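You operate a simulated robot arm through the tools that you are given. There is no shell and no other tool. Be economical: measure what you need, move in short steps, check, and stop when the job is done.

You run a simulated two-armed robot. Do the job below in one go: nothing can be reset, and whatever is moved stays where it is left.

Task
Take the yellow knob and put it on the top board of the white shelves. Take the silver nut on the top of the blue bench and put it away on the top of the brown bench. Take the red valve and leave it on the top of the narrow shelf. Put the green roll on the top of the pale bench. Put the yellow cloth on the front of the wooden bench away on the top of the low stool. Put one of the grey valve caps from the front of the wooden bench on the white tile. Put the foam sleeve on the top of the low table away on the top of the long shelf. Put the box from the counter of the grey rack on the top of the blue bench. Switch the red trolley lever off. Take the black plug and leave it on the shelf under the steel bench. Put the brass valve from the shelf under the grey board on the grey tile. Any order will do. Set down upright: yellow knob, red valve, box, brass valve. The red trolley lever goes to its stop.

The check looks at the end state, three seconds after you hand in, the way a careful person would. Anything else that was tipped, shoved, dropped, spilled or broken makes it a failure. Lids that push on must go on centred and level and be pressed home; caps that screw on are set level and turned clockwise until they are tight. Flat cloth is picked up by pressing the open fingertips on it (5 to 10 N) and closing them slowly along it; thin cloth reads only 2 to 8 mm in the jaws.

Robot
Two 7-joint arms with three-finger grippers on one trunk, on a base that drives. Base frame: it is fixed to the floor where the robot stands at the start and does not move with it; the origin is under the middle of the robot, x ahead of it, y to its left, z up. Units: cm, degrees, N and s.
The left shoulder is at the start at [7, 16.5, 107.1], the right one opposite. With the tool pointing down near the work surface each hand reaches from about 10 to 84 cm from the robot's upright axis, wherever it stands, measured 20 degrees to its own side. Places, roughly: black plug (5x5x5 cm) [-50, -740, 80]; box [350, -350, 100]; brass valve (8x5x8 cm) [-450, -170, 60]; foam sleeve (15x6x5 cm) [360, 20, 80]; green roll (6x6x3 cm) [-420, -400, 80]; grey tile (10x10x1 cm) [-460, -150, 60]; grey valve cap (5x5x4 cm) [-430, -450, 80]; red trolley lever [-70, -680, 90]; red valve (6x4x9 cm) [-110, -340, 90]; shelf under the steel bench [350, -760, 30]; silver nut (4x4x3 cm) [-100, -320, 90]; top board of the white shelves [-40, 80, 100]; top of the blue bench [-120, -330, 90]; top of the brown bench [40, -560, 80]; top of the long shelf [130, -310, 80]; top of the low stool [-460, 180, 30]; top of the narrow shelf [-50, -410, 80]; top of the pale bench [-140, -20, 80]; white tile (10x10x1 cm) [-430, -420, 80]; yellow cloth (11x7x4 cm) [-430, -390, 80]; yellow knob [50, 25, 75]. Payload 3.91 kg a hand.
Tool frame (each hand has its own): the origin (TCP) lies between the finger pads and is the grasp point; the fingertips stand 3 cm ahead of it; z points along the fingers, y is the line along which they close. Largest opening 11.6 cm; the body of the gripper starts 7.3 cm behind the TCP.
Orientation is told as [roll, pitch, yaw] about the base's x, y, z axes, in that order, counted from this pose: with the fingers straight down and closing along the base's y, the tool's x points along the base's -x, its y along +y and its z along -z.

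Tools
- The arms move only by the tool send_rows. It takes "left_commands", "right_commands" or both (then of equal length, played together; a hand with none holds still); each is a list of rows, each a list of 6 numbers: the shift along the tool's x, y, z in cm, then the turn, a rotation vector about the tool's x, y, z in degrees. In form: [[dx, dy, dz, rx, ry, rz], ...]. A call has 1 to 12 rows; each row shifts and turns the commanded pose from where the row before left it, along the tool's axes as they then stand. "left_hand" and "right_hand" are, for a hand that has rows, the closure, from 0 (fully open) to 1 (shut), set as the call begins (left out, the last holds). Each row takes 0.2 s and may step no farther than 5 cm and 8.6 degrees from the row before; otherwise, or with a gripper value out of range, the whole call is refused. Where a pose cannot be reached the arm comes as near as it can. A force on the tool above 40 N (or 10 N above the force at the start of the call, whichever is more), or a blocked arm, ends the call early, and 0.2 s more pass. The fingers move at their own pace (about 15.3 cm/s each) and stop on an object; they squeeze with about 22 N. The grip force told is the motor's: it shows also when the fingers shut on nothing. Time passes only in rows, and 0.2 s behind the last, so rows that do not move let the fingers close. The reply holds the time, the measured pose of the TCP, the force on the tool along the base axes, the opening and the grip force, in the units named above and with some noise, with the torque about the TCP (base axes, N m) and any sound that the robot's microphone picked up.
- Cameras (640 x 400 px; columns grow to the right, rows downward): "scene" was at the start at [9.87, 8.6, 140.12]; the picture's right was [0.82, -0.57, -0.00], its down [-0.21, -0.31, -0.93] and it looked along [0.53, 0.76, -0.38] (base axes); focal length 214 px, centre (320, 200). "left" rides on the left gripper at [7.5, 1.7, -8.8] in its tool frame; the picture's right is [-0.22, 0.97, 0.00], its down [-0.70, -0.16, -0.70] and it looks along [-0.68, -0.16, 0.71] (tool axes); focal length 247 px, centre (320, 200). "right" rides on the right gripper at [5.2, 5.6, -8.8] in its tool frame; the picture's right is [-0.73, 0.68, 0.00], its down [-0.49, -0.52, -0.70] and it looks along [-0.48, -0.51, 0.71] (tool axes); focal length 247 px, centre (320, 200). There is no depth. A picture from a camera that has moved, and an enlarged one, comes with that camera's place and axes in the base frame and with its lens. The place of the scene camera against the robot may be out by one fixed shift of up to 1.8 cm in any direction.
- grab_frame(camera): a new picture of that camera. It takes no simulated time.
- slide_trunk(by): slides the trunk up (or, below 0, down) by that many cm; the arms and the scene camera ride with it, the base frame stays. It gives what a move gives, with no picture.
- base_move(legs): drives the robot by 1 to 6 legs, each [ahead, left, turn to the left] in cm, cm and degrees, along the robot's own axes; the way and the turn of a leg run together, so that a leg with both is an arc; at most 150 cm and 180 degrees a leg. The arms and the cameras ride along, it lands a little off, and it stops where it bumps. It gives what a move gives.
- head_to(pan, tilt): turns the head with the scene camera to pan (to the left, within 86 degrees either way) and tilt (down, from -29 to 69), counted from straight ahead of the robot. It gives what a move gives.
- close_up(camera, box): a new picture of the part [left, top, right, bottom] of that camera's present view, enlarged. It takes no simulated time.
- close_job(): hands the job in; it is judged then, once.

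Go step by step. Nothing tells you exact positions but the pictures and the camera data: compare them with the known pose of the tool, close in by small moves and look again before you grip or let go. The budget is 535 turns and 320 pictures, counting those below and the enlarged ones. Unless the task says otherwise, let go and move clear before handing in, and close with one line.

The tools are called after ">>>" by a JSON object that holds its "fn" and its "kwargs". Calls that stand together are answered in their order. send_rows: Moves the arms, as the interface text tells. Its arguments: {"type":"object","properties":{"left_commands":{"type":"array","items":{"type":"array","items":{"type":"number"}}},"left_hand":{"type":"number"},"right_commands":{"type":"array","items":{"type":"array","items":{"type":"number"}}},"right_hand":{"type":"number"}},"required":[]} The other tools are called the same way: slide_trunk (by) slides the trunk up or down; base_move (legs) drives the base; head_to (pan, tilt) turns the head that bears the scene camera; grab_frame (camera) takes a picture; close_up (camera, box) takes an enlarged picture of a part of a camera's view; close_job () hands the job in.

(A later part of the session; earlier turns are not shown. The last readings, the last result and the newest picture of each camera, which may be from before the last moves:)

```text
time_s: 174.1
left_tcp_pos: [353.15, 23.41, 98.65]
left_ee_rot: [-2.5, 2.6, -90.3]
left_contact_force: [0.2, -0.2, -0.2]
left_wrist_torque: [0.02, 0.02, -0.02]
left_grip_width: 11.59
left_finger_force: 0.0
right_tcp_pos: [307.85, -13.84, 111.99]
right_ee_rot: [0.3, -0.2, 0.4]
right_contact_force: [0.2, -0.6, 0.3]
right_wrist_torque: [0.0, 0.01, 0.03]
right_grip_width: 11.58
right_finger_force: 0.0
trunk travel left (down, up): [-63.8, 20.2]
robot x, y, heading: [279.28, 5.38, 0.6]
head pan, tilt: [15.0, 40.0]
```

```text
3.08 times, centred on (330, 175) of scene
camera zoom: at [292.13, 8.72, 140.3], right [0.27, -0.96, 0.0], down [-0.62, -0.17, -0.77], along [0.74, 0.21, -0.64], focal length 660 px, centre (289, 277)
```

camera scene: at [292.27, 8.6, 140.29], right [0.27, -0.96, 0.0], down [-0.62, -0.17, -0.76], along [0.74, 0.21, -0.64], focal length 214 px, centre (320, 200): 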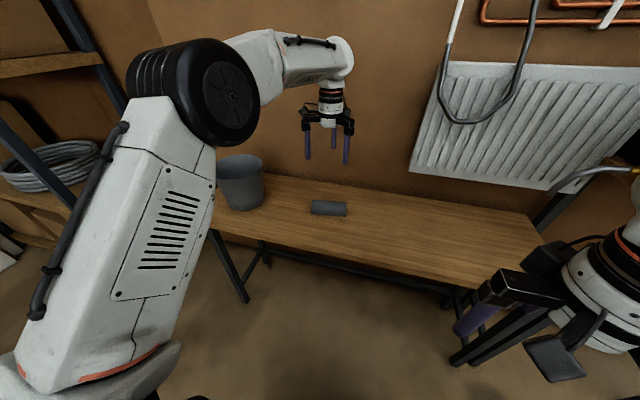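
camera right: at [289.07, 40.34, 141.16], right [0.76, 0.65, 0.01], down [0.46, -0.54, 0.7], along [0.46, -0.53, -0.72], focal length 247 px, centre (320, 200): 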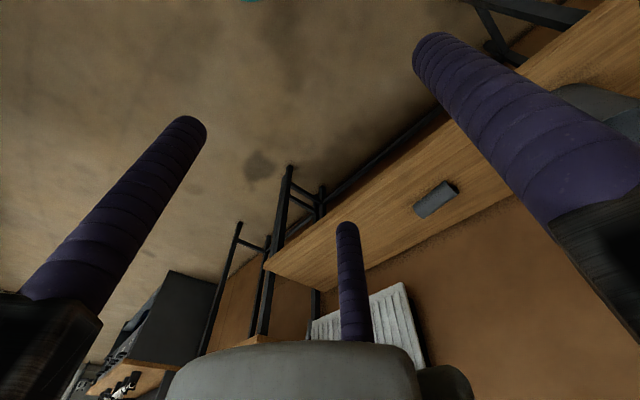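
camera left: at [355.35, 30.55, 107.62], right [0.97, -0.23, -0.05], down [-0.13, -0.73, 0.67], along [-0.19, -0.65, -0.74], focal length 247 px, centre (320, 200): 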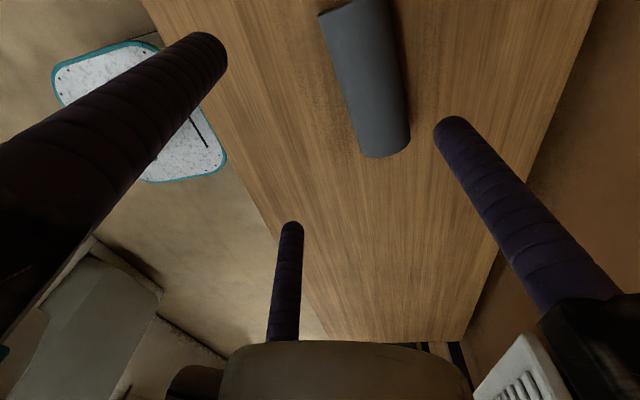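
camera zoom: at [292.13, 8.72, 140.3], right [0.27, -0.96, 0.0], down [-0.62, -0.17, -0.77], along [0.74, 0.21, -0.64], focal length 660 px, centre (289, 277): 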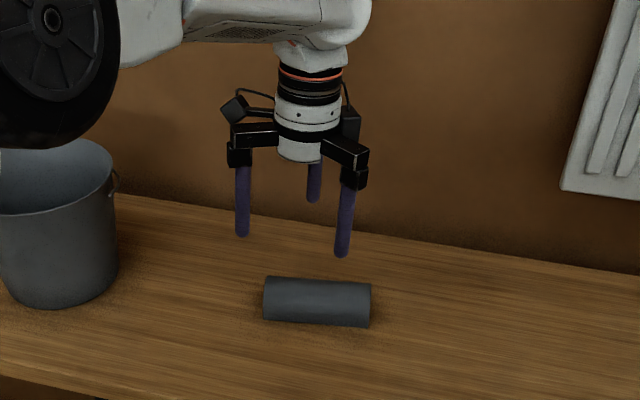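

>>> {"fn": "send_rows", "kwargs": {"left_commands": [[0, 1, 1, -2.5, -2.6, 0], [0, 1.3, 2, 0, 0, 0], [0, 0, 3, 0, 0, 0]]}}

>>> {"fn": "grab_frame", "kwargs": {"camera": "left"}}

>>> {"fn": "close_up", "kwargs": {"camera": "scene", "box": [240, 110, 420, 240]}}

```text
time_s: 174.9
left_tcp_pos: [355.19, 23.44, 92.48]
left_ee_rot: [0.1, 0.0, -90.2]
left_contact_force: [0.4, 0.4, -0.1]
left_wrist_torque: [0.01, -0.03, -0.02]
left_grip_width: 11.59
left_finger_force: 0.0
right_tcp_pos: [307.69, -13.88, 111.95]
right_ee_rot: [0.2, -0.2, 0.5]
right_contact_force: [0.5, 0.6, -0.3]
right_wrist_torque: [-0.02, 0.01, -0.02]
right_grip_width: 11.59
right_finger_force: 0.1
trunk travel left (down, up): [-63.8, 20.2]
robot x, y, heading: [279.14, 5.31, 0.6]
head pan, tilt: [15.0, 40.0]
```

```text
264 pictures are left
camera left: at [357.0, 31.03, 101.36], right [0.97, -0.23, 0.0], down [-0.16, -0.7, 0.7], along [-0.16, -0.68, -0.71], focal length 247 px, centre (320, 200)
```

left: 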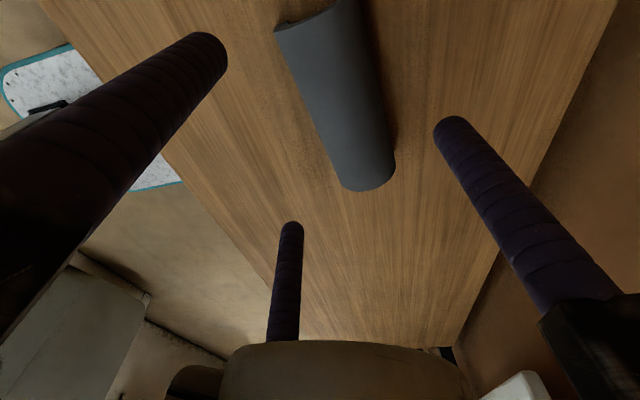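

```text
3.08 times, centred on (330, 175) of scene
camera zoom: at [292.03, 8.75, 140.31], right [0.27, -0.96, 0.0], down [-0.62, -0.17, -0.77], along [0.74, 0.2, -0.64], focal length 660 px, centre (289, 277)
```

zoom: 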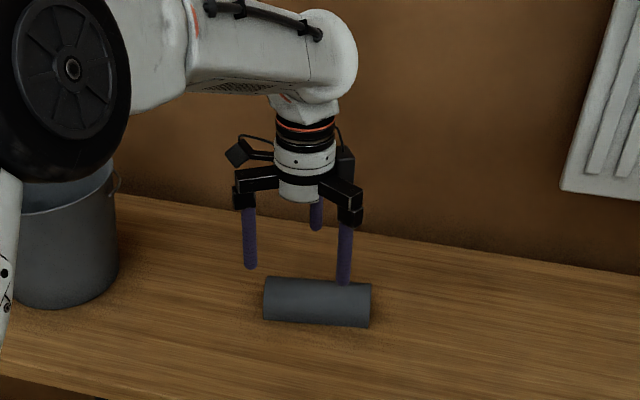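

>>> {"fn": "send_rows", "kwargs": {"left_commands": [[-0.7, 1.6, 0, 0, 0, -6.4], [0, 0, 0, 0, 0, -6.4], [0, 0, 2.5, 0, 0, 0]]}}

>>> {"fn": "grab_frame", "kwargs": {"camera": "left"}}

>>> {"fn": "close_up", "kwargs": {"camera": "scene", "box": [240, 110, 420, 240]}}

```text
time_s: 175.7
left_tcp_pos: [356.88, 22.81, 89.93]
left_ee_rot: [-0.1, 0.0, -77.4]
left_contact_force: [0.6, -0.3, 0.8]
left_wrist_torque: [-0.01, 0.0, -0.03]
left_grip_width: 11.61
left_finger_force: 0.1
right_tcp_pos: [307.5, -13.76, 112.04]
right_ee_rot: [0.3, -0.2, 0.5]
right_contact_force: [0.7, 0.0, 0.1]
right_wrist_torque: [-0.03, 0.01, 0.04]
right_grip_width: 11.61
right_finger_force: 0.0
trunk travel left (down, up): [-63.8, 20.2]
robot x, y, heading: [278.85, 5.57, 0.2]
head pan, tilt: [15.0, 40.0]
```

```text
262 pictures are left
camera left: at [356.96, 30.57, 98.64], right [1.0, -0.01, 0.0], down [0.0, -0.71, 0.7], along [0.0, -0.7, -0.71], focal length 247 px, centre (320, 200)
```

left: 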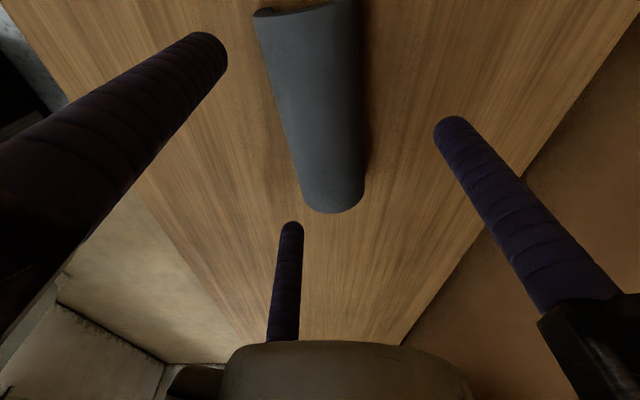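

```text
3.08 times, centred on (330, 175) of scene
camera zoom: at [292.16, 8.73, 140.3], right [0.27, -0.96, 0.0], down [-0.62, -0.17, -0.77], along [0.74, 0.21, -0.64], focal length 660 px, centre (289, 277)
```

zoom: 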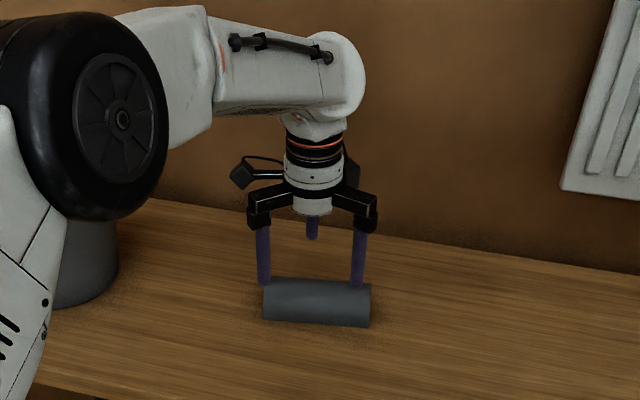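

Combining the views, the bench is at z≈78 and the sleeve centre near [357, 22, 81]. I offset for the jaw geometry and descend carefully.

>>> {"fn": "send_rows", "kwargs": {"left_commands": [[-0.6, -1.2, 0, 0, 0, 0], [0, 0, 2, 0, 0, 0], [0, 0, 2, 0, 0, 0], [0, 0, 1.5, 0, 0, 0]]}}

>>> {"fn": "grab_frame", "kwargs": {"camera": "left"}}

>>> {"fn": "close_up", "kwargs": {"camera": "scene", "box": [240, 110, 420, 240]}}

```text
time_s: 176.7
left_tcp_pos: [355.87, 21.92, 84.34]
left_ee_rot: [0.1, 0.1, -77.5]
left_contact_force: [-0.4, -0.5, 0.0]
left_wrist_torque: [0.0, 0.0, 0.0]
left_grip_width: 11.61
left_finger_force: 0.0
right_tcp_pos: [307.62, -13.82, 112.06]
right_ee_rot: [0.3, -0.1, 0.6]
right_contact_force: [0.0, -0.1, -0.3]
right_wrist_torque: [0.01, -0.01, 0.0]
right_grip_width: 11.59
right_finger_force: 0.0
trunk travel left (down, up): [-63.8, 20.2]
robot x, y, heading: [279.2, 5.44, 0.2]
head pan, tilt: [15.0, 40.0]
```

```text
260 pictures are left
camera left: at [355.94, 29.67, 93.16], right [1.0, -0.01, 0.0], down [-0.01, -0.71, 0.7], along [0.0, -0.7, -0.71], focal length 247 px, centre (320, 200)
```

left: 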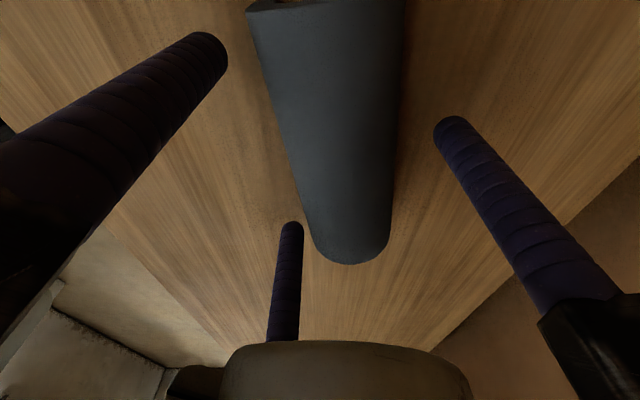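

```text
3.08 times, centred on (330, 175) of scene
camera zoom: at [292.06, 8.72, 140.31], right [0.27, -0.96, 0.0], down [-0.62, -0.17, -0.77], along [0.74, 0.21, -0.64], focal length 660 px, centre (289, 277)
```

zoom: 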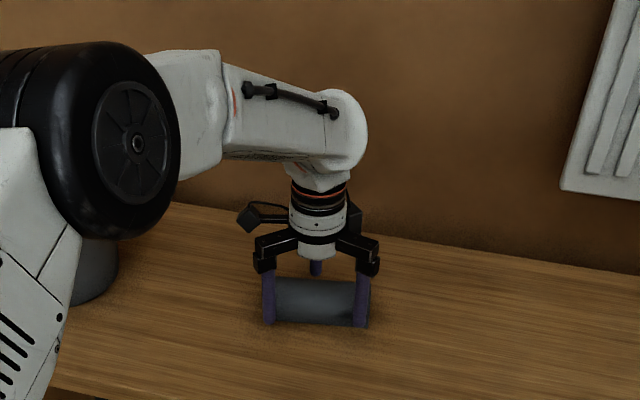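

>>> {"fn": "send_rows", "kwargs": {"left_commands": [[0, 0, 1, 0, 0, 0], [0, 0, 0.7, 0, 0, 0]]}}

>>> {"fn": "send_rows", "kwargs": {"left_commands": [[0, 0, 0, 0, 0, 0], [0, 0, 0, 0, 0, 0], [0, 0, 0, 0, 0, 0], [0, 0, 0, 0, 0, 0]], "left_hand": 1}}

>>> {"fn": "grab_frame", "kwargs": {"camera": "left"}}

```text
time_s: 177.3
left_tcp_pos: [355.77, 21.76, 82.94]
left_ee_rot: [0.2, 0.1, -77.5]
left_contact_force: [-0.4, -0.9, 9.5]
left_wrist_torque: [0.02, 0.32, -0.14]
left_grip_width: 11.58
left_finger_force: 0.1
right_tcp_pos: [307.41, -14.01, 112.1]
right_ee_rot: [0.3, -0.3, 0.4]
right_contact_force: [0.9, 1.2, 0.4]
right_wrist_torque: [0.01, 0.01, 0.0]
right_grip_width: 11.59
right_finger_force: 0.1
trunk travel left (down, up): [-63.8, 20.2]
robot x, y, heading: [279.29, 5.16, 0.4]
head pan, tilt: [15.0, 40.0]
```

```text
time_s: 178.3
left_tcp_pos: [355.54, 21.99, 83.02]
left_ee_rot: [0.1, 0.0, -77.4]
left_contact_force: [-5.7, 1.5, 14.3]
left_wrist_torque: [-0.05, 0.5, -0.02]
left_grip_width: 8.18
left_finger_force: 22.1
right_tcp_pos: [307.4, -13.9, 112.05]
right_ee_rot: [0.3, -0.5, 0.6]
right_contact_force: [0.6, 0.5, 0.1]
right_wrist_torque: [0.03, 0.03, 0.02]
right_grip_width: 11.61
right_finger_force: 0.2
trunk travel left (down, up): [-63.8, 20.2]
robot x, y, heading: [279.63, 5.07, 0.4]
head pan, tilt: [15.0, 40.0]
```

```text
258 pictures are left
camera left: at [355.71, 29.69, 91.76], right [1.0, -0.01, 0.0], down [-0.01, -0.71, 0.7], along [0.0, -0.7, -0.71], focal length 247 px, centre (320, 200)
```

left: 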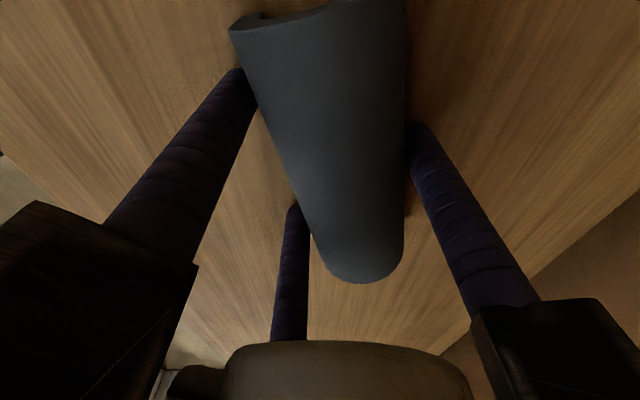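

Sleeve gripped. Lift straight up and look.

>>> {"fn": "send_rows", "kwargs": {"left_commands": [[0, 0, -2, 0, 0, 0], [0, 0, -4, 0, 0, 0], [0, 0, -4.5, 0, 0, 0], [0, 0, -4.5, 0, 0, 0]]}}

>>> {"fn": "grab_frame", "kwargs": {"camera": "scene"}}

```text
time_s: 179.3
left_tcp_pos: [355.54, 22.04, 98.1]
left_ee_rot: [0.1, 0.0, -77.5]
left_contact_force: [-0.3, 0.4, 0.7]
left_wrist_torque: [0.04, -0.04, 0.03]
left_grip_width: 8.17
left_finger_force: 22.3
right_tcp_pos: [307.4, -13.86, 112.21]
right_ee_rot: [0.3, -0.3, 0.5]
right_contact_force: [0.4, -0.1, -1.2]
right_wrist_torque: [0.01, -0.05, -0.04]
right_grip_width: 11.57
right_finger_force: 0.1
trunk travel left (down, up): [-63.8, 20.2]
robot x, y, heading: [279.05, 5.58, 0.4]
head pan, tilt: [15.0, 40.0]
```

```text
257 pictures are left
camera scene: at [291.84, 8.67, 140.32], right [0.27, -0.96, 0.0], down [-0.62, -0.17, -0.77], along [0.74, 0.21, -0.64], focal length 214 px, centre (320, 200)
```

scene: 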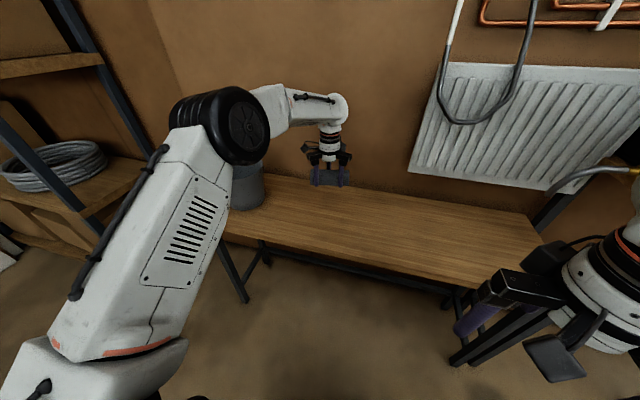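

>>> {"fn": "send_rows", "kwargs": {"left_commands": [[1.8, -3.9, -1.6, 0, 0, 0], [1.8, -3.9, -1.6, 0, 0, 0], [1.8, -3.9, -1.6, 0, 0, 0], [1.8, -3.9, -1.6, 0, 0, 0], [1.8, -3.9, -1.6, 0, 0, 0], [1.8, -3.9, -1.6, 0, 0, 0], [1.8, -3.9, -1.6, 0, 0, 0], [1.8, -3.9, -1.6, 0, 0, 0], [1.8, -3.9, -1.6, 0, 0, 0]]}}

>>> {"fn": "base_move", "kwargs": {"legs": [[-30, 0, 0], [0, 0, -90]]}}

>>> {"fn": "head_to", "kwargs": {"pan": 15, "tilt": 25}}

>>> {"fn": "grab_frame", "kwargs": {"camera": "scene"}}

```text
time_s: 181.3
left_tcp_pos: [317.87, 30.14, 112.41]
left_ee_rot: [0.3, 0.5, -77.7]
left_contact_force: [-0.5, 2.5, 0.0]
left_wrist_torque: [-0.26, -0.07, 0.03]
left_grip_width: 8.15
left_finger_force: 22.0
right_tcp_pos: [307.45, -13.82, 112.05]
right_ee_rot: [0.4, -0.3, 0.4]
right_contact_force: [-0.1, -1.2, 0.4]
right_wrist_torque: [0.06, -0.04, -0.03]
right_grip_width: 11.6
right_finger_force: 0.0
trunk travel left (down, up): [-63.8, 20.2]
robot x, y, heading: [279.35, 5.66, 0.7]
head pan, tilt: [15.0, 40.0]
```

```text
time_s: 187.2
left_tcp_pos: [273.01, -34.11, 112.27]
left_ee_rot: [0.0, 0.0, -168.4]
left_contact_force: [0.6, 1.0, -0.4]
left_wrist_torque: [0.02, 0.05, -0.02]
left_grip_width: 8.14
left_finger_force: 22.1
right_tcp_pos: [229.27, -22.96, 112.01]
right_ee_rot: [0.4, -0.3, -90.4]
right_contact_force: [0.4, 0.8, 0.2]
right_wrist_torque: [0.02, 0.01, 0.01]
right_grip_width: 11.59
right_finger_force: 0.1
trunk travel left (down, up): [-63.8, 20.2]
robot x, y, heading: [248.89, 5.46, -90.3]
head pan, tilt: [15.0, 40.0]
```

```text
time_s: 188.0
left_tcp_pos: [272.99, -34.13, 112.25]
left_ee_rot: [0.0, -0.1, -168.4]
left_contact_force: [-0.3, 0.0, -0.8]
left_wrist_torque: [-0.03, 0.0, -0.01]
left_grip_width: 8.15
left_finger_force: 22.3
right_tcp_pos: [229.18, -22.82, 112.11]
right_ee_rot: [0.2, -0.3, -90.3]
right_contact_force: [-0.2, -0.4, -0.3]
right_wrist_torque: [0.0, -0.01, 0.01]
right_grip_width: 11.62
right_finger_force: 0.0
trunk travel left (down, up): [-63.8, 20.2]
robot x, y, heading: [249.12, 5.31, -90.6]
head pan, tilt: [15.0, 25.0]
```

```text
256 pictures are left
camera scene: at [250.79, -7.8, 142.64], right [-0.97, -0.25, 0.0], down [-0.11, 0.41, -0.91], along [0.23, -0.88, -0.42], focal length 214 px, centre (320, 200)
```

scene: 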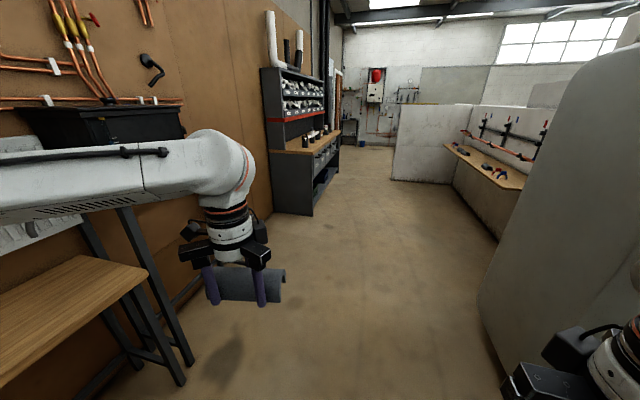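

The corridor to the grey rack is clear. I drive down along it.

>>> {"fn": "base_move", "kwargs": {"legs": [[150, 0, 0], [110, 0, 0]]}}

>>> {"fn": "head_to", "kwargs": {"pan": 50, "tilt": 25}}

>>> {"fn": "grab_frame", "kwargs": {"camera": "scene"}}

>>> {"fn": "head_to", "kwargs": {"pan": -40, "tilt": 25}}

>>> {"fn": "grab_frame", "kwargs": {"camera": "scene"}}

```text
time_s: 200.5
left_tcp_pos: [270.27, -289.98, 112.33]
left_ee_rot: [-0.1, 0.0, -167.9]
left_contact_force: [-0.2, 0.0, -0.8]
left_wrist_torque: [0.0, -0.03, 0.0]
left_grip_width: 8.17
left_finger_force: 22.7
right_tcp_pos: [226.51, -279.23, 112.03]
right_ee_rot: [0.2, -0.2, -89.9]
right_contact_force: [0.5, 0.3, -0.9]
right_wrist_torque: [0.01, 0.01, -0.02]
right_grip_width: 11.61
right_finger_force: 0.1
trunk travel left (down, up): [-63.8, 20.2]
robot x, y, heading: [245.87, -251.07, -89.7]
head pan, tilt: [15.0, 25.0]
```

```text
time_s: 201.5
left_tcp_pos: [270.32, -290.04, 112.29]
left_ee_rot: [0.0, 0.0, -167.8]
left_contact_force: [0.2, 0.4, -0.3]
left_wrist_torque: [0.03, -0.01, 0.01]
left_grip_width: 8.15
left_finger_force: 21.2
right_tcp_pos: [226.47, -279.23, 111.91]
right_ee_rot: [0.2, -0.4, -89.8]
right_contact_force: [0.8, 0.0, -0.2]
right_wrist_torque: [0.01, 0.01, 0.0]
right_grip_width: 11.59
right_finger_force: 0.1
trunk travel left (down, up): [-63.8, 20.2]
robot x, y, heading: [245.96, -250.99, -89.9]
head pan, tilt: [50.0, 25.0]
```

```text
255 pictures are left
camera scene: at [252.56, -260.95, 142.64], right [-0.64, -0.77, 0.0], down [-0.32, 0.27, -0.91], along [0.69, -0.58, -0.42], focal length 214 px, centre (320, 200)
```

scene: 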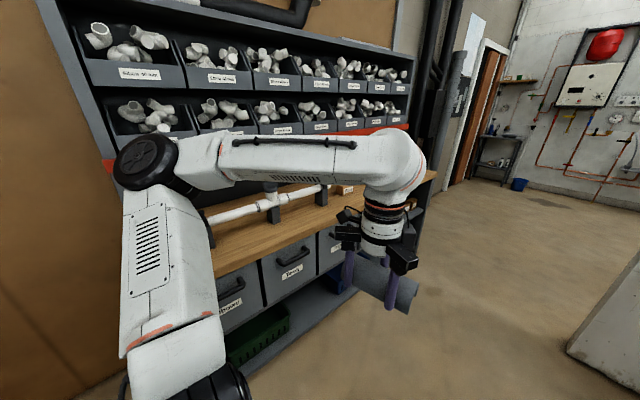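

```text
time_s: 203.1
left_tcp_pos: [270.32, -290.09, 112.26]
left_ee_rot: [0.0, 0.0, -167.9]
left_contact_force: [0.0, -0.5, -1.2]
left_wrist_torque: [-0.01, 0.04, 0.0]
left_grip_width: 8.14
left_finger_force: 22.0
right_tcp_pos: [226.54, -279.17, 112.02]
right_ee_rot: [0.4, -0.3, -89.9]
right_contact_force: [-0.3, -0.3, -0.6]
right_wrist_torque: [0.02, 0.01, 0.02]
right_grip_width: 11.6
right_finger_force: 0.2
trunk travel left (down, up): [-63.8, 20.2]
robot x, y, heading: [246.11, -250.77, -89.8]
head pan, tilt: [-40.0, 25.0]
```

```text
254 pictures are left
camera scene: at [239.59, -262.1, 142.64], right [-0.77, 0.64, 0.0], down [0.27, 0.32, -0.91], along [-0.58, -0.7, -0.42], focal length 214 px, centre (320, 200)
```

scene: 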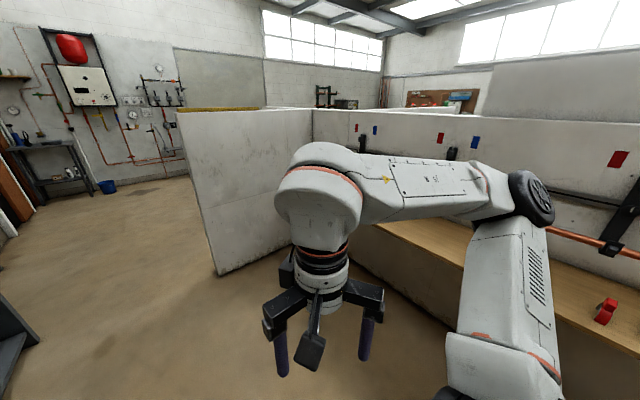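

Long shelf lies to my right with front edge near x=157. I turn to it to place the sleeve first.

>>> {"fn": "base_move", "kwargs": {"legs": [[30, 0, 0], [0, 0, -90]]}}

>>> {"fn": "head_to", "kwargs": {"pan": 0, "tilt": 35}}

>>> {"fn": "grab_frame", "kwargs": {"camera": "scene"}}

```text
time_s: 209.0
left_tcp_pos: [207.02, -305.6, 112.3]
left_ee_rot: [0.0, -0.1, 102.4]
left_contact_force: [-0.1, 0.2, -1.0]
left_wrist_torque: [-0.02, 0.02, -0.05]
left_grip_width: 8.13
left_finger_force: 22.2
right_tcp_pos: [217.71, -261.77, 112.15]
right_ee_rot: [0.2, -0.3, -179.6]
right_contact_force: [-0.1, -0.2, -0.2]
right_wrist_torque: [-0.02, -0.02, 0.01]
right_grip_width: 11.56
right_finger_force: 0.2
trunk travel left (down, up): [-63.8, 20.2]
robot x, y, heading: [246.02, -280.94, -180.0]
head pan, tilt: [-40.0, 25.0]
```

```text
time_s: 210.1
left_tcp_pos: [207.09, -305.62, 112.24]
left_ee_rot: [0.1, 0.0, 102.4]
left_contact_force: [0.2, -0.2, -0.7]
left_wrist_torque: [-0.02, 0.01, -0.01]
left_grip_width: 8.12
left_finger_force: 21.8
right_tcp_pos: [217.65, -261.71, 112.02]
right_ee_rot: [0.3, -0.4, -179.5]
right_contact_force: [0.3, 0.5, -0.1]
right_wrist_torque: [0.0, -0.02, -0.01]
right_grip_width: 11.6
right_finger_force: 0.1
trunk travel left (down, up): [-63.8, 20.2]
robot x, y, heading: [246.36, -281.17, -179.6]
head pan, tilt: [0.0, 35.0]
```

```text
253 pictures are left
camera scene: at [231.71, -280.14, 141.07], right [-0.01, 1.0, 0.0], down [0.57, 0.0, -0.82], along [-0.82, -0.01, -0.57], focal length 214 px, centre (320, 200)
```

scene: 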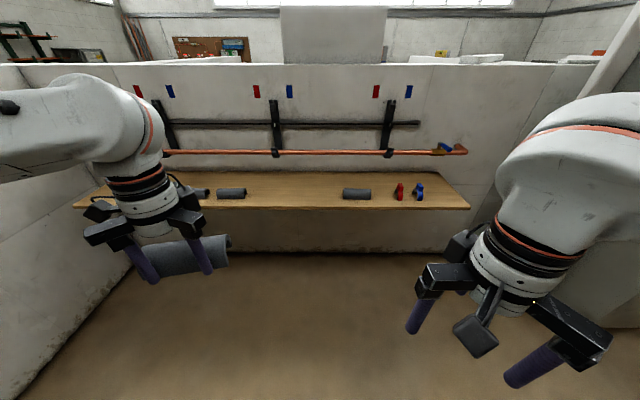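

The shelf has a free gap around y=-294. I drive closer and bring the sleeve over it.

>>> {"fn": "base_move", "kwargs": {"legs": [[35, 0, 0]]}}

>>> {"fn": "send_rows", "kwargs": {"left_commands": [[0, 0, 0, 0, 0, 6.2], [0, 0, 0, 0, 0, 6.2], [-1.3, 4.2, 0, 0, 0, 0], [-1.3, 4.2, 0, 0, 0, 0], [-1.3, 4.2, 0, 0, 0, 0], [-1.3, 4.2, 0, 0, 0, 0], [-1.3, 4.2, 0, 0, 0, 0], [-1.3, 4.2, 0, 0, 0, 0], [-1.3, 4.2, 0, 0, 0, 0], [-1.3, 4.2, 0, 0, 0, 0]]}}

>>> {"fn": "head_to", "kwargs": {"pan": 0, "tilt": 40}}

>>> {"fn": "grab_frame", "kwargs": {"camera": "scene"}}

>>> {"fn": "grab_frame", "kwargs": {"camera": "left"}}

```text
time_s: 212.3
left_tcp_pos: [172.65, -305.95, 112.24]
left_ee_rot: [-0.1, 0.0, 102.6]
left_contact_force: [0.0, 0.2, -0.3]
left_wrist_torque: [-0.01, 0.01, 0.0]
left_grip_width: 8.15
left_finger_force: 22.0
right_tcp_pos: [183.13, -262.01, 111.96]
right_ee_rot: [0.3, -0.3, -179.3]
right_contact_force: [-0.1, 0.6, 0.7]
right_wrist_torque: [-0.02, -0.02, 0.02]
right_grip_width: 11.59
right_finger_force: 0.1
trunk travel left (down, up): [-63.8, 20.2]
robot x, y, heading: [211.21, -281.26, -179.2]
head pan, tilt: [0.0, 35.0]
```

```text
time_s: 214.5
left_tcp_pos: [138.8, -295.63, 111.98]
left_ee_rot: [0.0, 0.0, 90.3]
left_contact_force: [0.7, -0.6, -1.6]
left_wrist_torque: [-0.02, -0.03, -0.01]
left_grip_width: 8.13
left_finger_force: 21.9
right_tcp_pos: [182.79, -262.07, 111.97]
right_ee_rot: [0.3, -0.1, -179.5]
right_contact_force: [-0.3, 0.0, -0.5]
right_wrist_torque: [-0.04, -0.05, 0.02]
right_grip_width: 11.59
right_finger_force: 0.0
trunk travel left (down, up): [-63.8, 20.2]
robot x, y, heading: [211.46, -281.23, -179.6]
head pan, tilt: [0.0, 35.0]
```

```text
time_s: 215.2
left_tcp_pos: [138.99, -295.63, 112.16]
left_ee_rot: [-0.1, -0.1, 90.2]
left_contact_force: [0.5, 0.3, 0.1]
left_wrist_torque: [-0.03, 0.0, 0.06]
left_grip_width: 8.14
left_finger_force: 21.8
right_tcp_pos: [183.17, -262.06, 112.02]
right_ee_rot: [0.4, -0.3, -179.4]
right_contact_force: [0.3, 0.0, -0.3]
right_wrist_torque: [-0.01, 0.02, 0.01]
right_grip_width: 11.59
right_finger_force: 0.1
trunk travel left (down, up): [-63.8, 20.2]
robot x, y, heading: [211.27, -281.15, -179.5]
head pan, tilt: [0.0, 40.0]
```

```text
252 pictures are left
camera scene: at [197.52, -280.5, 140.31], right [-0.01, 1.0, 0.0], down [0.64, 0.01, -0.77], along [-0.77, -0.01, -0.64], focal length 214 px, centre (320, 200)
```

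scene: 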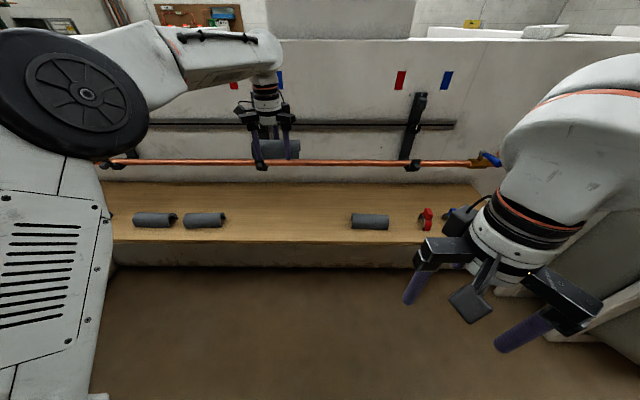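

```text
251 pictures are left
camera left: at [137.43, -303.0, 120.92], right [-0.98, 0.22, 0.0], down [0.16, 0.7, 0.7], along [0.15, 0.68, -0.71], focal length 247 px, centre (320, 200)
```

left: 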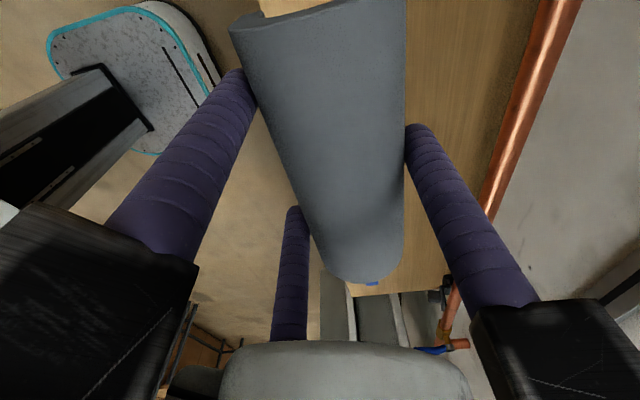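

>>> {"fn": "send_rows", "kwargs": {"left_commands": [[0, 2.5, 3, 0, 0, 0], [0, 0, 5, 0, 0, 0], [0, 0, 5, 0, 0, 0], [0, 0, 5, 0, 0, 0], [0, 0, 5, 0, 0, 0], [0, 0, 2.5, 0, 0, 0]]}}

>>> {"fn": "grab_frame", "kwargs": {"camera": "scene"}}

```text
time_s: 216.6
left_tcp_pos: [136.37, -295.66, 86.68]
left_ee_rot: [0.1, 0.0, 90.1]
left_contact_force: [0.7, 1.0, 0.3]
left_wrist_torque: [-0.05, 0.0, -0.01]
left_grip_width: 8.11
left_finger_force: 21.9
right_tcp_pos: [183.05, -261.99, 112.07]
right_ee_rot: [0.3, -0.2, -179.4]
right_contact_force: [-0.2, -0.1, -0.4]
right_wrist_torque: [0.0, -0.01, -0.03]
right_grip_width: 11.62
right_finger_force: 0.1
trunk travel left (down, up): [-63.8, 20.2]
robot x, y, heading: [211.48, -281.35, -179.2]
head pan, tilt: [0.0, 40.0]
```

```text
250 pictures are left
camera scene: at [197.44, -280.47, 140.31], right [-0.01, 1.0, 0.0], down [0.64, 0.01, -0.77], along [-0.77, -0.01, -0.64], focal length 214 px, centre (320, 200)
```

scene: 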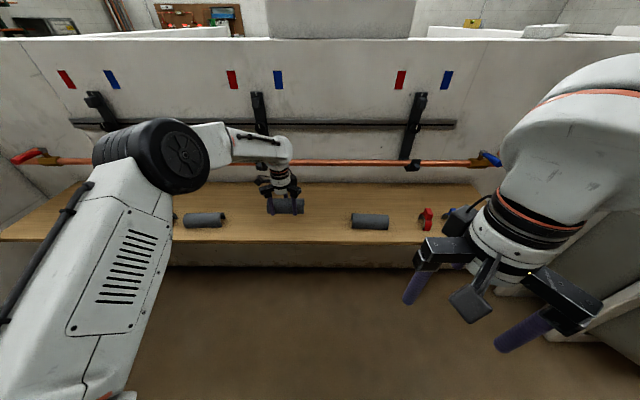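

>>> {"fn": "send_rows", "kwargs": {"left_commands": [[0, 0, 1, 0, 0, 0], [0, 0, 1, 0, 0, 0], [0, 0, 0.7, 0, 0, 0], [0, 0, 0.7, 0, 0, 0], [0, 0, 0.7, 0, 0, 0], [0, 0, 0.7, 0, 0, 0], [0, 0, 0.7, 0, 0, 0]]}}

>>> {"fn": "close_up", "kwargs": {"camera": "scene", "box": [180, 130, 400, 270]}}

```text
time_s: 218.2
left_tcp_pos: [136.46, -295.73, 81.35]
left_ee_rot: [-0.1, 0.0, 90.1]
left_contact_force: [1.5, 1.3, -0.7]
left_wrist_torque: [0.02, -0.05, -0.01]
left_grip_width: 8.15
left_finger_force: 22.3
right_tcp_pos: [183.14, -262.02, 112.18]
right_ee_rot: [0.3, -0.1, -179.4]
right_contact_force: [-0.8, 0.6, -0.5]
right_wrist_torque: [-0.03, 0.05, 0.01]
right_grip_width: 11.6
right_finger_force: 0.0
trunk travel left (down, up): [-63.8, 20.2]
robot x, y, heading: [211.47, -281.1, -179.5]
head pan, tilt: [0.0, 40.0]
```

```text
2.86 times, centred on (290, 200) of scene
camera zoom: at [197.47, -280.47, 140.31], right [-0.01, 1.0, 0.0], down [0.64, 0.01, -0.77], along [-0.77, -0.01, -0.64], focal length 613 px, centre (406, 200)
```

zoom: 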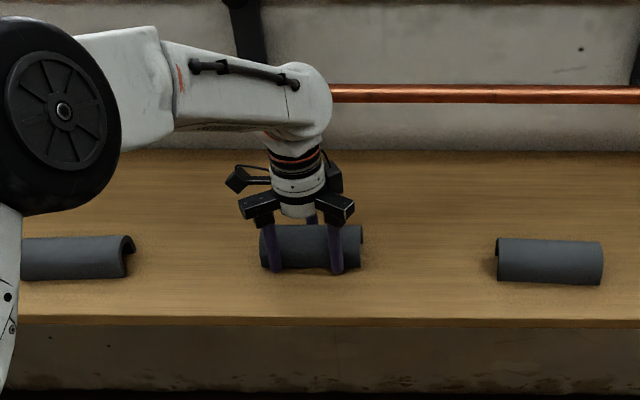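

>>> {"fn": "send_rows", "kwargs": {"left_commands": [[0, 0, 0.5, 0, 0, 0], [0, 0, 0.5, 0, 0, 0], [0, 0, 0.5, 0, 0, 0], [0, 0, 0.5, 0, 0, 0], [0, 0, 0.5, 0, 0, 0]]}}

```text
time_s: 219.0
left_tcp_pos: [136.39, -295.81, 81.0]
left_ee_rot: [0.8, 0.0, 90.3]
left_contact_force: [15.1, -0.2, 22.4]
left_wrist_torque: [-0.32, -1.04, 0.39]
left_grip_width: 8.13
left_finger_force: 21.7
right_tcp_pos: [183.43, -262.08, 112.04]
right_ee_rot: [0.3, -0.4, -179.3]
right_contact_force: [-0.4, -0.1, 0.3]
right_wrist_torque: [0.02, -0.05, -0.01]
right_grip_width: 11.61
right_finger_force: 0.0
trunk travel left (down, up): [-63.8, 20.2]
robot x, y, heading: [211.69, -281.56, -179.5]
head pan, tilt: [0.0, 40.0]
stopped in row 3 (left hand): the force on the tool passed its limit at 44 N (the readings are from after the stop); the commanded pose is now the measured one
```

>>> {"fn": "send_rows", "kwargs": {"left_commands": [[0, 0, -0.2, 0, 0, 0], [0, 0, 0, 0, 0, 0], [0, 0, 0, 0, 0, 0]], "left_hand": 0}}

>>> {"fn": "send_rows", "kwargs": {"left_commands": [[0, 0, -2, 0, 0, 0], [0, 0, -4, 0, 0, 0], [0, 0, -4, 0, 0, 0], [0, -2, -4, 0, 0, 0], [0, -2, -4, 0, 0, 0], [0, -3, -3, 0, 0, 0]]}}

>>> {"fn": "close_up", "kwargs": {"camera": "scene", "box": [120, 100, 440, 300]}}

```text
time_s: 219.8
left_tcp_pos: [135.99, -295.92, 81.04]
left_ee_rot: [1.0, 0.1, 90.6]
left_contact_force: [-11.4, 6.0, 22.4]
left_wrist_torque: [1.92, -0.17, 0.78]
left_grip_width: 11.62
left_finger_force: 0.0
right_tcp_pos: [183.14, -262.0, 112.1]
right_ee_rot: [0.5, -0.3, -179.5]
right_contact_force: [0.0, -0.4, 1.2]
right_wrist_torque: [-0.02, 0.01, 0.02]
right_grip_width: 11.59
right_finger_force: 0.0
trunk travel left (down, up): [-63.8, 20.2]
robot x, y, heading: [211.28, -281.32, -179.6]
head pan, tilt: [0.0, 40.0]
```

```text
time_s: 221.2
left_tcp_pos: [143.57, -295.85, 101.9]
left_ee_rot: [0.8, 0.0, 90.2]
left_contact_force: [1.4, -0.5, 0.4]
left_wrist_torque: [-0.03, 0.01, -0.03]
left_grip_width: 11.58
left_finger_force: 0.1
right_tcp_pos: [183.33, -262.16, 112.09]
right_ee_rot: [0.3, -0.4, -179.3]
right_contact_force: [0.0, 0.1, 1.1]
right_wrist_torque: [-0.01, 0.05, -0.02]
right_grip_width: 11.61
right_finger_force: 0.0
trunk travel left (down, up): [-63.8, 20.2]
robot x, y, heading: [211.45, -281.3, -179.3]
head pan, tilt: [0.0, 40.0]
```

```text
2.00 times, centred on (280, 200) of scene
camera zoom: at [197.75, -280.51, 140.33], right [-0.01, 1.0, 0.0], down [0.64, 0.01, -0.77], along [-0.77, -0.01, -0.64], focal length 429 px, centre (400, 200)
```

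zoom: 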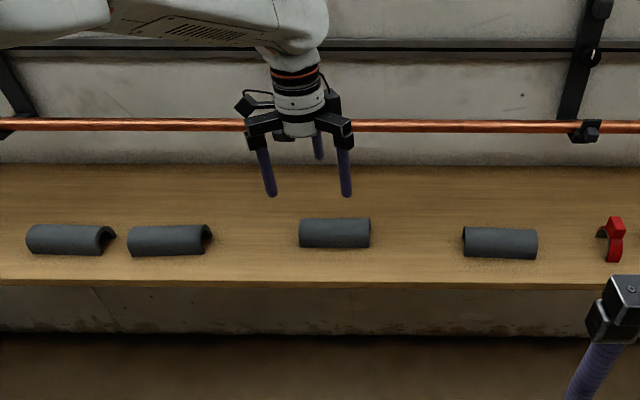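

Sleeve set on the long shelf. I retract, back up and turn to the grey rack.

>>> {"fn": "send_rows", "kwargs": {"left_commands": [[0, -4.5, -1.5, 0, 0, 0], [0, -4.5, -1.5, 0, 0, 0], [0, -4.5, -1.5, 0, 0, 0], [0, -4.5, -1.5, 0, 0, 0], [0, -4.5, -1.5, 0, 0, 0], [0, -4.5, -1.5, 0, 0, 0], [0, -4.5, -1.5, 0, 0, 0]]}}

>>> {"fn": "base_move", "kwargs": {"legs": [[-40, 0, 0], [0, 60, 0], [0, 0, 179]]}}

>>> {"fn": "head_to", "kwargs": {"pan": 0, "tilt": 25}}

>>> {"fn": "grab_frame", "kwargs": {"camera": "scene"}}

```text
time_s: 222.8
left_tcp_pos: [175.05, -295.82, 112.03]
left_ee_rot: [0.8, 0.0, 90.2]
left_contact_force: [-0.2, 0.4, 0.3]
left_wrist_torque: [0.02, 0.01, 0.02]
left_grip_width: 11.57
left_finger_force: 0.0
right_tcp_pos: [183.25, -262.1, 112.1]
right_ee_rot: [0.4, -0.3, -179.4]
right_contact_force: [0.0, -0.7, -0.1]
right_wrist_torque: [-0.03, 0.05, 0.01]
right_grip_width: 11.6
right_finger_force: 0.1
trunk travel left (down, up): [-63.8, 20.2]
robot x, y, heading: [211.12, -281.4, -179.4]
head pan, tilt: [0.0, 40.0]
```

```text
time_s: 235.8
left_tcp_pos: [289.25, -327.54, 111.94]
left_ee_rot: [0.6, 0.1, -88.7]
left_contact_force: [-0.6, 0.2, 0.7]
left_wrist_torque: [-0.05, 0.0, 0.0]
left_grip_width: 11.61
left_finger_force: 0.1
right_tcp_pos: [281.7, -361.23, 112.0]
right_ee_rot: [0.3, -0.4, 1.7]
right_contact_force: [0.3, -0.1, 0.0]
right_wrist_torque: [-0.03, 0.0, 0.02]
right_grip_width: 11.57
right_finger_force: 0.1
trunk travel left (down, up): [-63.8, 20.2]
robot x, y, heading: [253.16, -342.45, 1.9]
head pan, tilt: [0.0, 40.0]
```

```text
time_s: 236.6
left_tcp_pos: [289.26, -327.45, 112.08]
left_ee_rot: [0.7, -0.1, -88.7]
left_contact_force: [-0.1, -0.5, 0.0]
left_wrist_torque: [-0.01, 0.0, -0.02]
left_grip_width: 11.62
left_finger_force: 0.1
right_tcp_pos: [281.62, -361.0, 112.04]
right_ee_rot: [0.4, -0.3, 1.7]
right_contact_force: [0.5, 0.3, 0.1]
right_wrist_torque: [0.02, 0.0, -0.02]
right_grip_width: 11.6
right_finger_force: 0.1
trunk travel left (down, up): [-63.8, 20.2]
robot x, y, heading: [253.34, -342.55, 1.8]
head pan, tilt: [0.0, 25.0]
```

```text
247 pictures are left
camera scene: at [266.72, -341.12, 142.64], right [0.03, -1.0, 0.0], down [-0.42, -0.01, -0.91], along [0.91, 0.03, -0.42], focal length 214 px, centre (320, 200)
```

scene: 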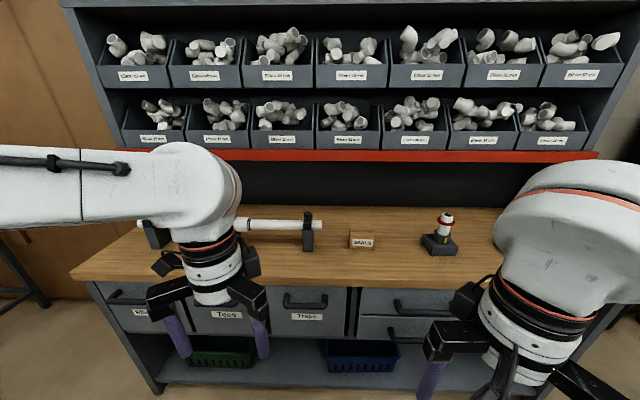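

>>> {"fn": "close_up", "kwargs": {"camera": "scene", "box": [300, 190, 480, 300]}}

>>> {"fn": "grab_frame", "kwargs": {"camera": "right"}}

```text
3.56 times, centred on (390, 245) of scene
camera zoom: at [266.72, -341.12, 142.64], right [0.03, -1.0, 0.0], down [-0.42, -0.01, -0.91], along [0.91, 0.03, -0.42], focal length 763 px, centre (71, 40)
```

zoom: 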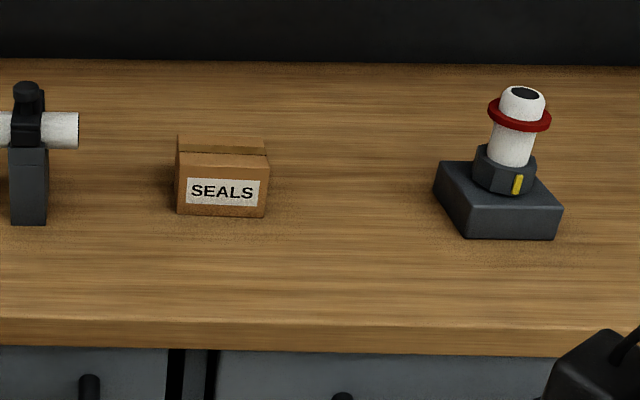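

```text
245 pictures are left
camera right: at [276.24, -355.67, 121.03], right [0.71, 0.7, 0.01], down [0.5, -0.51, 0.7], along [0.49, -0.49, -0.71], focal length 247 px, centre (320, 200)
```

right: 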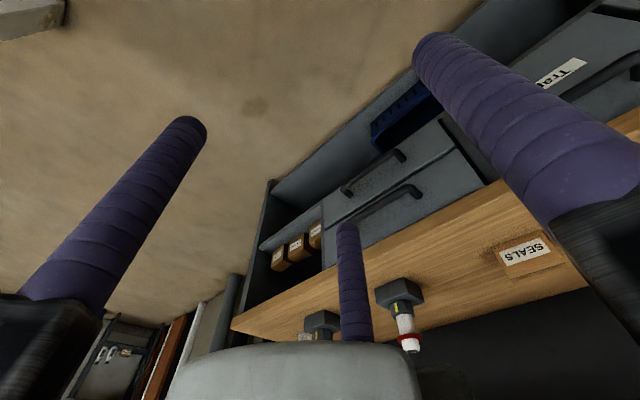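

The "SEALS" box (about 5×9×6.5 cm) sits at [334.7, -355.5], counter z≈92. I step closer and turn the right hand to close along x.

>>> {"fn": "base_move", "kwargs": {"legs": [[14, 0, -1.8]]}}

>>> {"fn": "send_rows", "kwargs": {"right_commands": [[0, 0, 0, 0, 0, -8.3], [0, 0, 0, 0, 0, -8.3], [0, 0, 0, 0, 0, -8.3], [0, 0, 0, 0, 0, -8.3], [0, 0, 0, 0, 0, -8.3], [0, 0, 0, 0, 0, -8.3], [0, 0, 0, 0, 0, -8.3], [0, 0, 0, 0, 0, -8.3], [0, 0, 0, 0, 0, -8.3], [0, 0, 0, 0, 0, -8.3], [0, 0, 0, 0, 0, -7]]}}

>>> {"fn": "grab_frame", "kwargs": {"camera": "scene"}}

```text
time_s: 237.9
left_tcp_pos: [303.63, -328.35, 112.07]
left_ee_rot: [0.6, 0.0, -90.4]
left_contact_force: [0.5, -1.3, -0.6]
left_wrist_torque: [0.03, 0.05, -0.02]
left_grip_width: 11.61
left_finger_force: 0.1
right_tcp_pos: [295.07, -361.86, 112.12]
right_ee_rot: [0.3, -0.2, 0.0]
right_contact_force: [0.6, -0.2, 0.2]
right_wrist_torque: [0.03, 0.06, -0.04]
right_grip_width: 11.6
right_finger_force: 0.0
trunk travel left (down, up): [-63.8, 20.2]
robot x, y, heading: [266.83, -342.14, -0.1]
head pan, tilt: [0.0, 25.0]
```

```text
time_s: 239.7
left_tcp_pos: [303.73, -328.04, 111.89]
left_ee_rot: [0.6, -0.2, -90.5]
left_contact_force: [-0.6, 1.1, -0.1]
left_wrist_torque: [-0.05, 0.01, -0.01]
left_grip_width: 11.61
left_finger_force: 0.0
right_tcp_pos: [286.29, -352.54, 115.28]
right_ee_rot: [0.1, -1.8, 60.7]
right_contact_force: [42.9, -13.8, -6.9]
right_wrist_torque: [-0.01, 1.4, -0.34]
right_grip_width: 9.4
right_finger_force: 0.0
right hand out of reach, approached as far as the arm can: row 4, 5, 6, 7, 8
trunk travel left (down, up): [-63.8, 20.2]
robot x, y, heading: [267.09, -342.11, -0.4]
head pan, tilt: [0.0, 25.0]
stopped in row 8 (right hand): the force on the tool passed its limit at 77 N (the readings are from after the stop); the commanded pose is now the measured one
```

```text
244 pictures are left
camera scene: at [280.72, -341.05, 142.64], right [0.0, -1.0, 0.0], down [-0.42, 0.0, -0.91], along [0.91, 0.0, -0.42], focal length 214 px, centre (320, 200)
```

scene: 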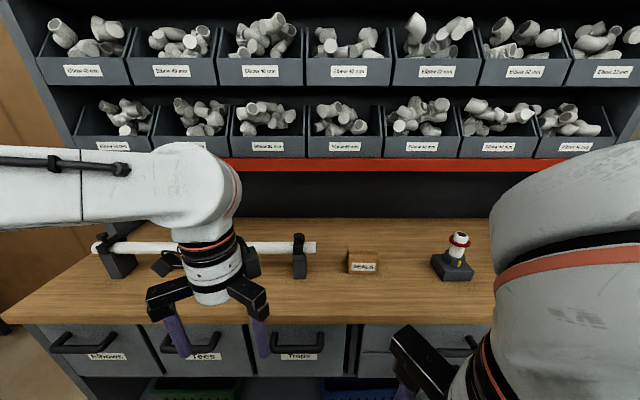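

The hand turned against the robot's own body. I move it forward away from the body, then finish the turn.

>>> {"fn": "send_rows", "kwargs": {"right_commands": [[-0.9, -4.3, 0, 0, 0, 0], [-0.9, -4.3, 0, 0, 0, 0], [-0.9, -4.3, 0, 0, 0, 0], [-0.9, -4.3, 0, 0, 0, 0], [-0.9, -4.3, 0, 0, 0, 0]]}}

```text
time_s: 240.9
left_tcp_pos: [303.71, -328.46, 111.91]
left_ee_rot: [0.6, 0.0, -90.5]
left_contact_force: [0.4, 0.3, 0.0]
left_wrist_torque: [0.03, -0.01, 0.02]
left_grip_width: 11.59
left_finger_force: 0.1
right_tcp_pos: [286.35, -352.83, 115.28]
right_ee_rot: [0.1, -1.9, 60.9]
right_contact_force: [52.8, 5.2, -8.6]
right_wrist_torque: [-0.44, 1.83, -1.62]
right_grip_width: 9.35
right_finger_force: 0.0
right hand out of reach, approached as far as the arm can: row 1, 2, 3, 4, 5
trunk travel left (down, up): [-63.8, 20.2]
robot x, y, heading: [267.23, -342.12, -0.3]
head pan, tilt: [0.0, 25.0]
```

>>> {"fn": "send_rows", "kwargs": {"right_commands": [[0, 0, 0, 0, 0, 8], [0, 0, 0, 0, 0, 8], [0, 0, 0, 0, 0, 8], [0, 0, 0, 0, 0, 8]]}}

>>> {"fn": "grab_frame", "kwargs": {"camera": "right"}}

```text
time_s: 241.9
left_tcp_pos: [303.73, -328.44, 111.96]
left_ee_rot: [0.6, 0.0, -90.4]
left_contact_force: [-0.4, 0.0, 0.1]
left_wrist_torque: [0.0, -0.01, 0.03]
left_grip_width: 11.61
left_finger_force: 0.0
right_tcp_pos: [286.21, -352.94, 115.12]
right_ee_rot: [1.0, -1.2, 28.9]
right_contact_force: [-1.0, -0.8, 0.3]
right_wrist_torque: [-0.04, -0.02, -0.01]
right_grip_width: 11.6
right_finger_force: 0.1
trunk travel left (down, up): [-63.8, 20.2]
robot x, y, heading: [267.01, -342.33, -0.1]
head pan, tilt: [0.0, 25.0]
```

```text
243 pictures are left
camera right: at [278.82, -350.62, 124.18], right [0.31, 0.95, 0.03], down [0.67, -0.24, 0.7], along [0.67, -0.2, -0.71], focal length 247 px, centre (320, 200)
```

right: 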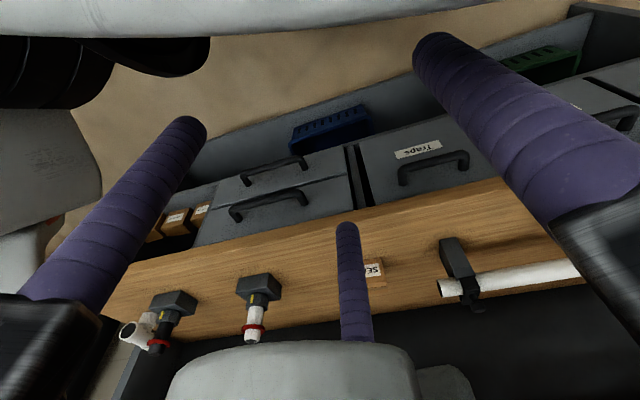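

>>> {"fn": "send_rows", "kwargs": {"right_commands": [[-3.6, -2.7, 0, 0, 0, 0], [-3.6, -2.7, 0, 0, 0, 0], [-3.6, -2.7, 0, 0, 0, 0], [-3.6, -2.7, 0, 0, 0, 0], [-3.6, -2.7, 0, 0, 0, 0], [-3.6, -2.7, 0, 0, 0, 0], [-3.6, -2.7, 0, 0, 0, 0]]}}

>>> {"fn": "send_rows", "kwargs": {"right_commands": [[0, 0, 0, 0, 0, -8], [0, 0, 0, 0, 0, -8], [0, 0, 0, 0, 0, -8], [0, 0, 0, 0, 0, -8], [0, 0, 0, 0, 0, -8], [0, 0, 0, 0, 0, -8], [0, 0, 0, 0, 0, -8], [0, 0, 0, 0, 0, -5]]}}

>>> {"fn": "grab_frame", "kwargs": {"camera": "scene"}}

>>> {"fn": "grab_frame", "kwargs": {"camera": "right"}}

```text
time_s: 243.5
left_tcp_pos: [303.79, -328.48, 112.07]
left_ee_rot: [0.6, 0.0, -90.4]
left_contact_force: [0.5, 1.2, 0.7]
left_wrist_torque: [0.0, 0.03, 0.01]
left_grip_width: 11.59
left_finger_force: 0.1
right_tcp_pos: [301.73, -355.1, 115.39]
right_ee_rot: [1.0, -1.4, 28.9]
right_contact_force: [0.0, -0.6, 0.3]
right_wrist_torque: [0.03, -0.01, -0.03]
right_grip_width: 11.59
right_finger_force: 0.0
right hand out of reach, approached as far as the arm can: row 4, 5, 6, 7
trunk travel left (down, up): [-63.8, 20.2]
robot x, y, heading: [267.15, -341.87, -0.1]
head pan, tilt: [0.0, 25.0]
```

```text
time_s: 245.3
left_tcp_pos: [303.75, -328.36, 112.05]
left_ee_rot: [0.5, 0.0, -90.5]
left_contact_force: [0.2, 0.5, -0.1]
left_wrist_torque: [0.02, 0.02, 0.04]
left_grip_width: 11.61
left_finger_force: 0.0
right_tcp_pos: [301.82, -355.22, 115.47]
right_ee_rot: [1.0, -1.2, 29.0]
right_contact_force: [-0.4, -0.1, -0.5]
right_wrist_torque: [-0.01, 0.01, 0.03]
right_grip_width: 11.6
right_finger_force: 0.1
right hand out of reach, approached as far as the arm can: row 1, 2, 3, 4, 5, 6, 7, 8
trunk travel left (down, up): [-63.8, 20.2]
robot x, y, heading: [267.06, -342.63, -0.2]
head pan, tilt: [0.0, 25.0]
```

```text
242 pictures are left
camera scene: at [280.78, -341.39, 142.64], right [0.0, -1.0, 0.0], down [-0.42, 0.0, -0.91], along [0.91, 0.0, -0.42], focal length 214 px, centre (320, 200)
```

scene: 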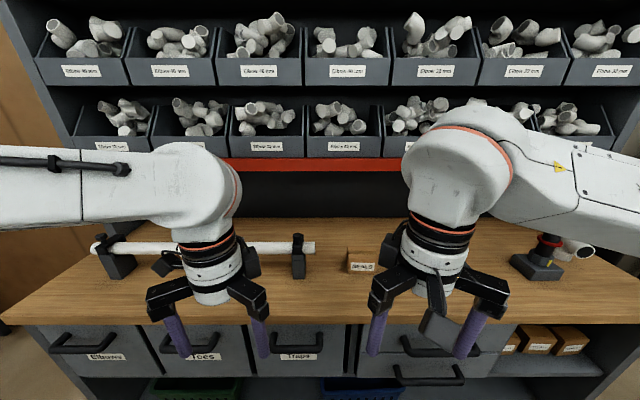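

```text
241 pictures are left
camera right: at [294.43, -352.95, 124.37], right [0.31, 0.95, 0.03], down [0.67, -0.24, 0.7], along [0.67, -0.2, -0.71], focal length 247 px, centre (320, 200)
```

right: 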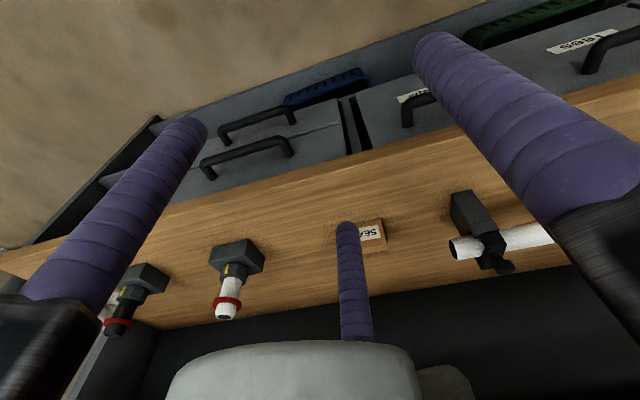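

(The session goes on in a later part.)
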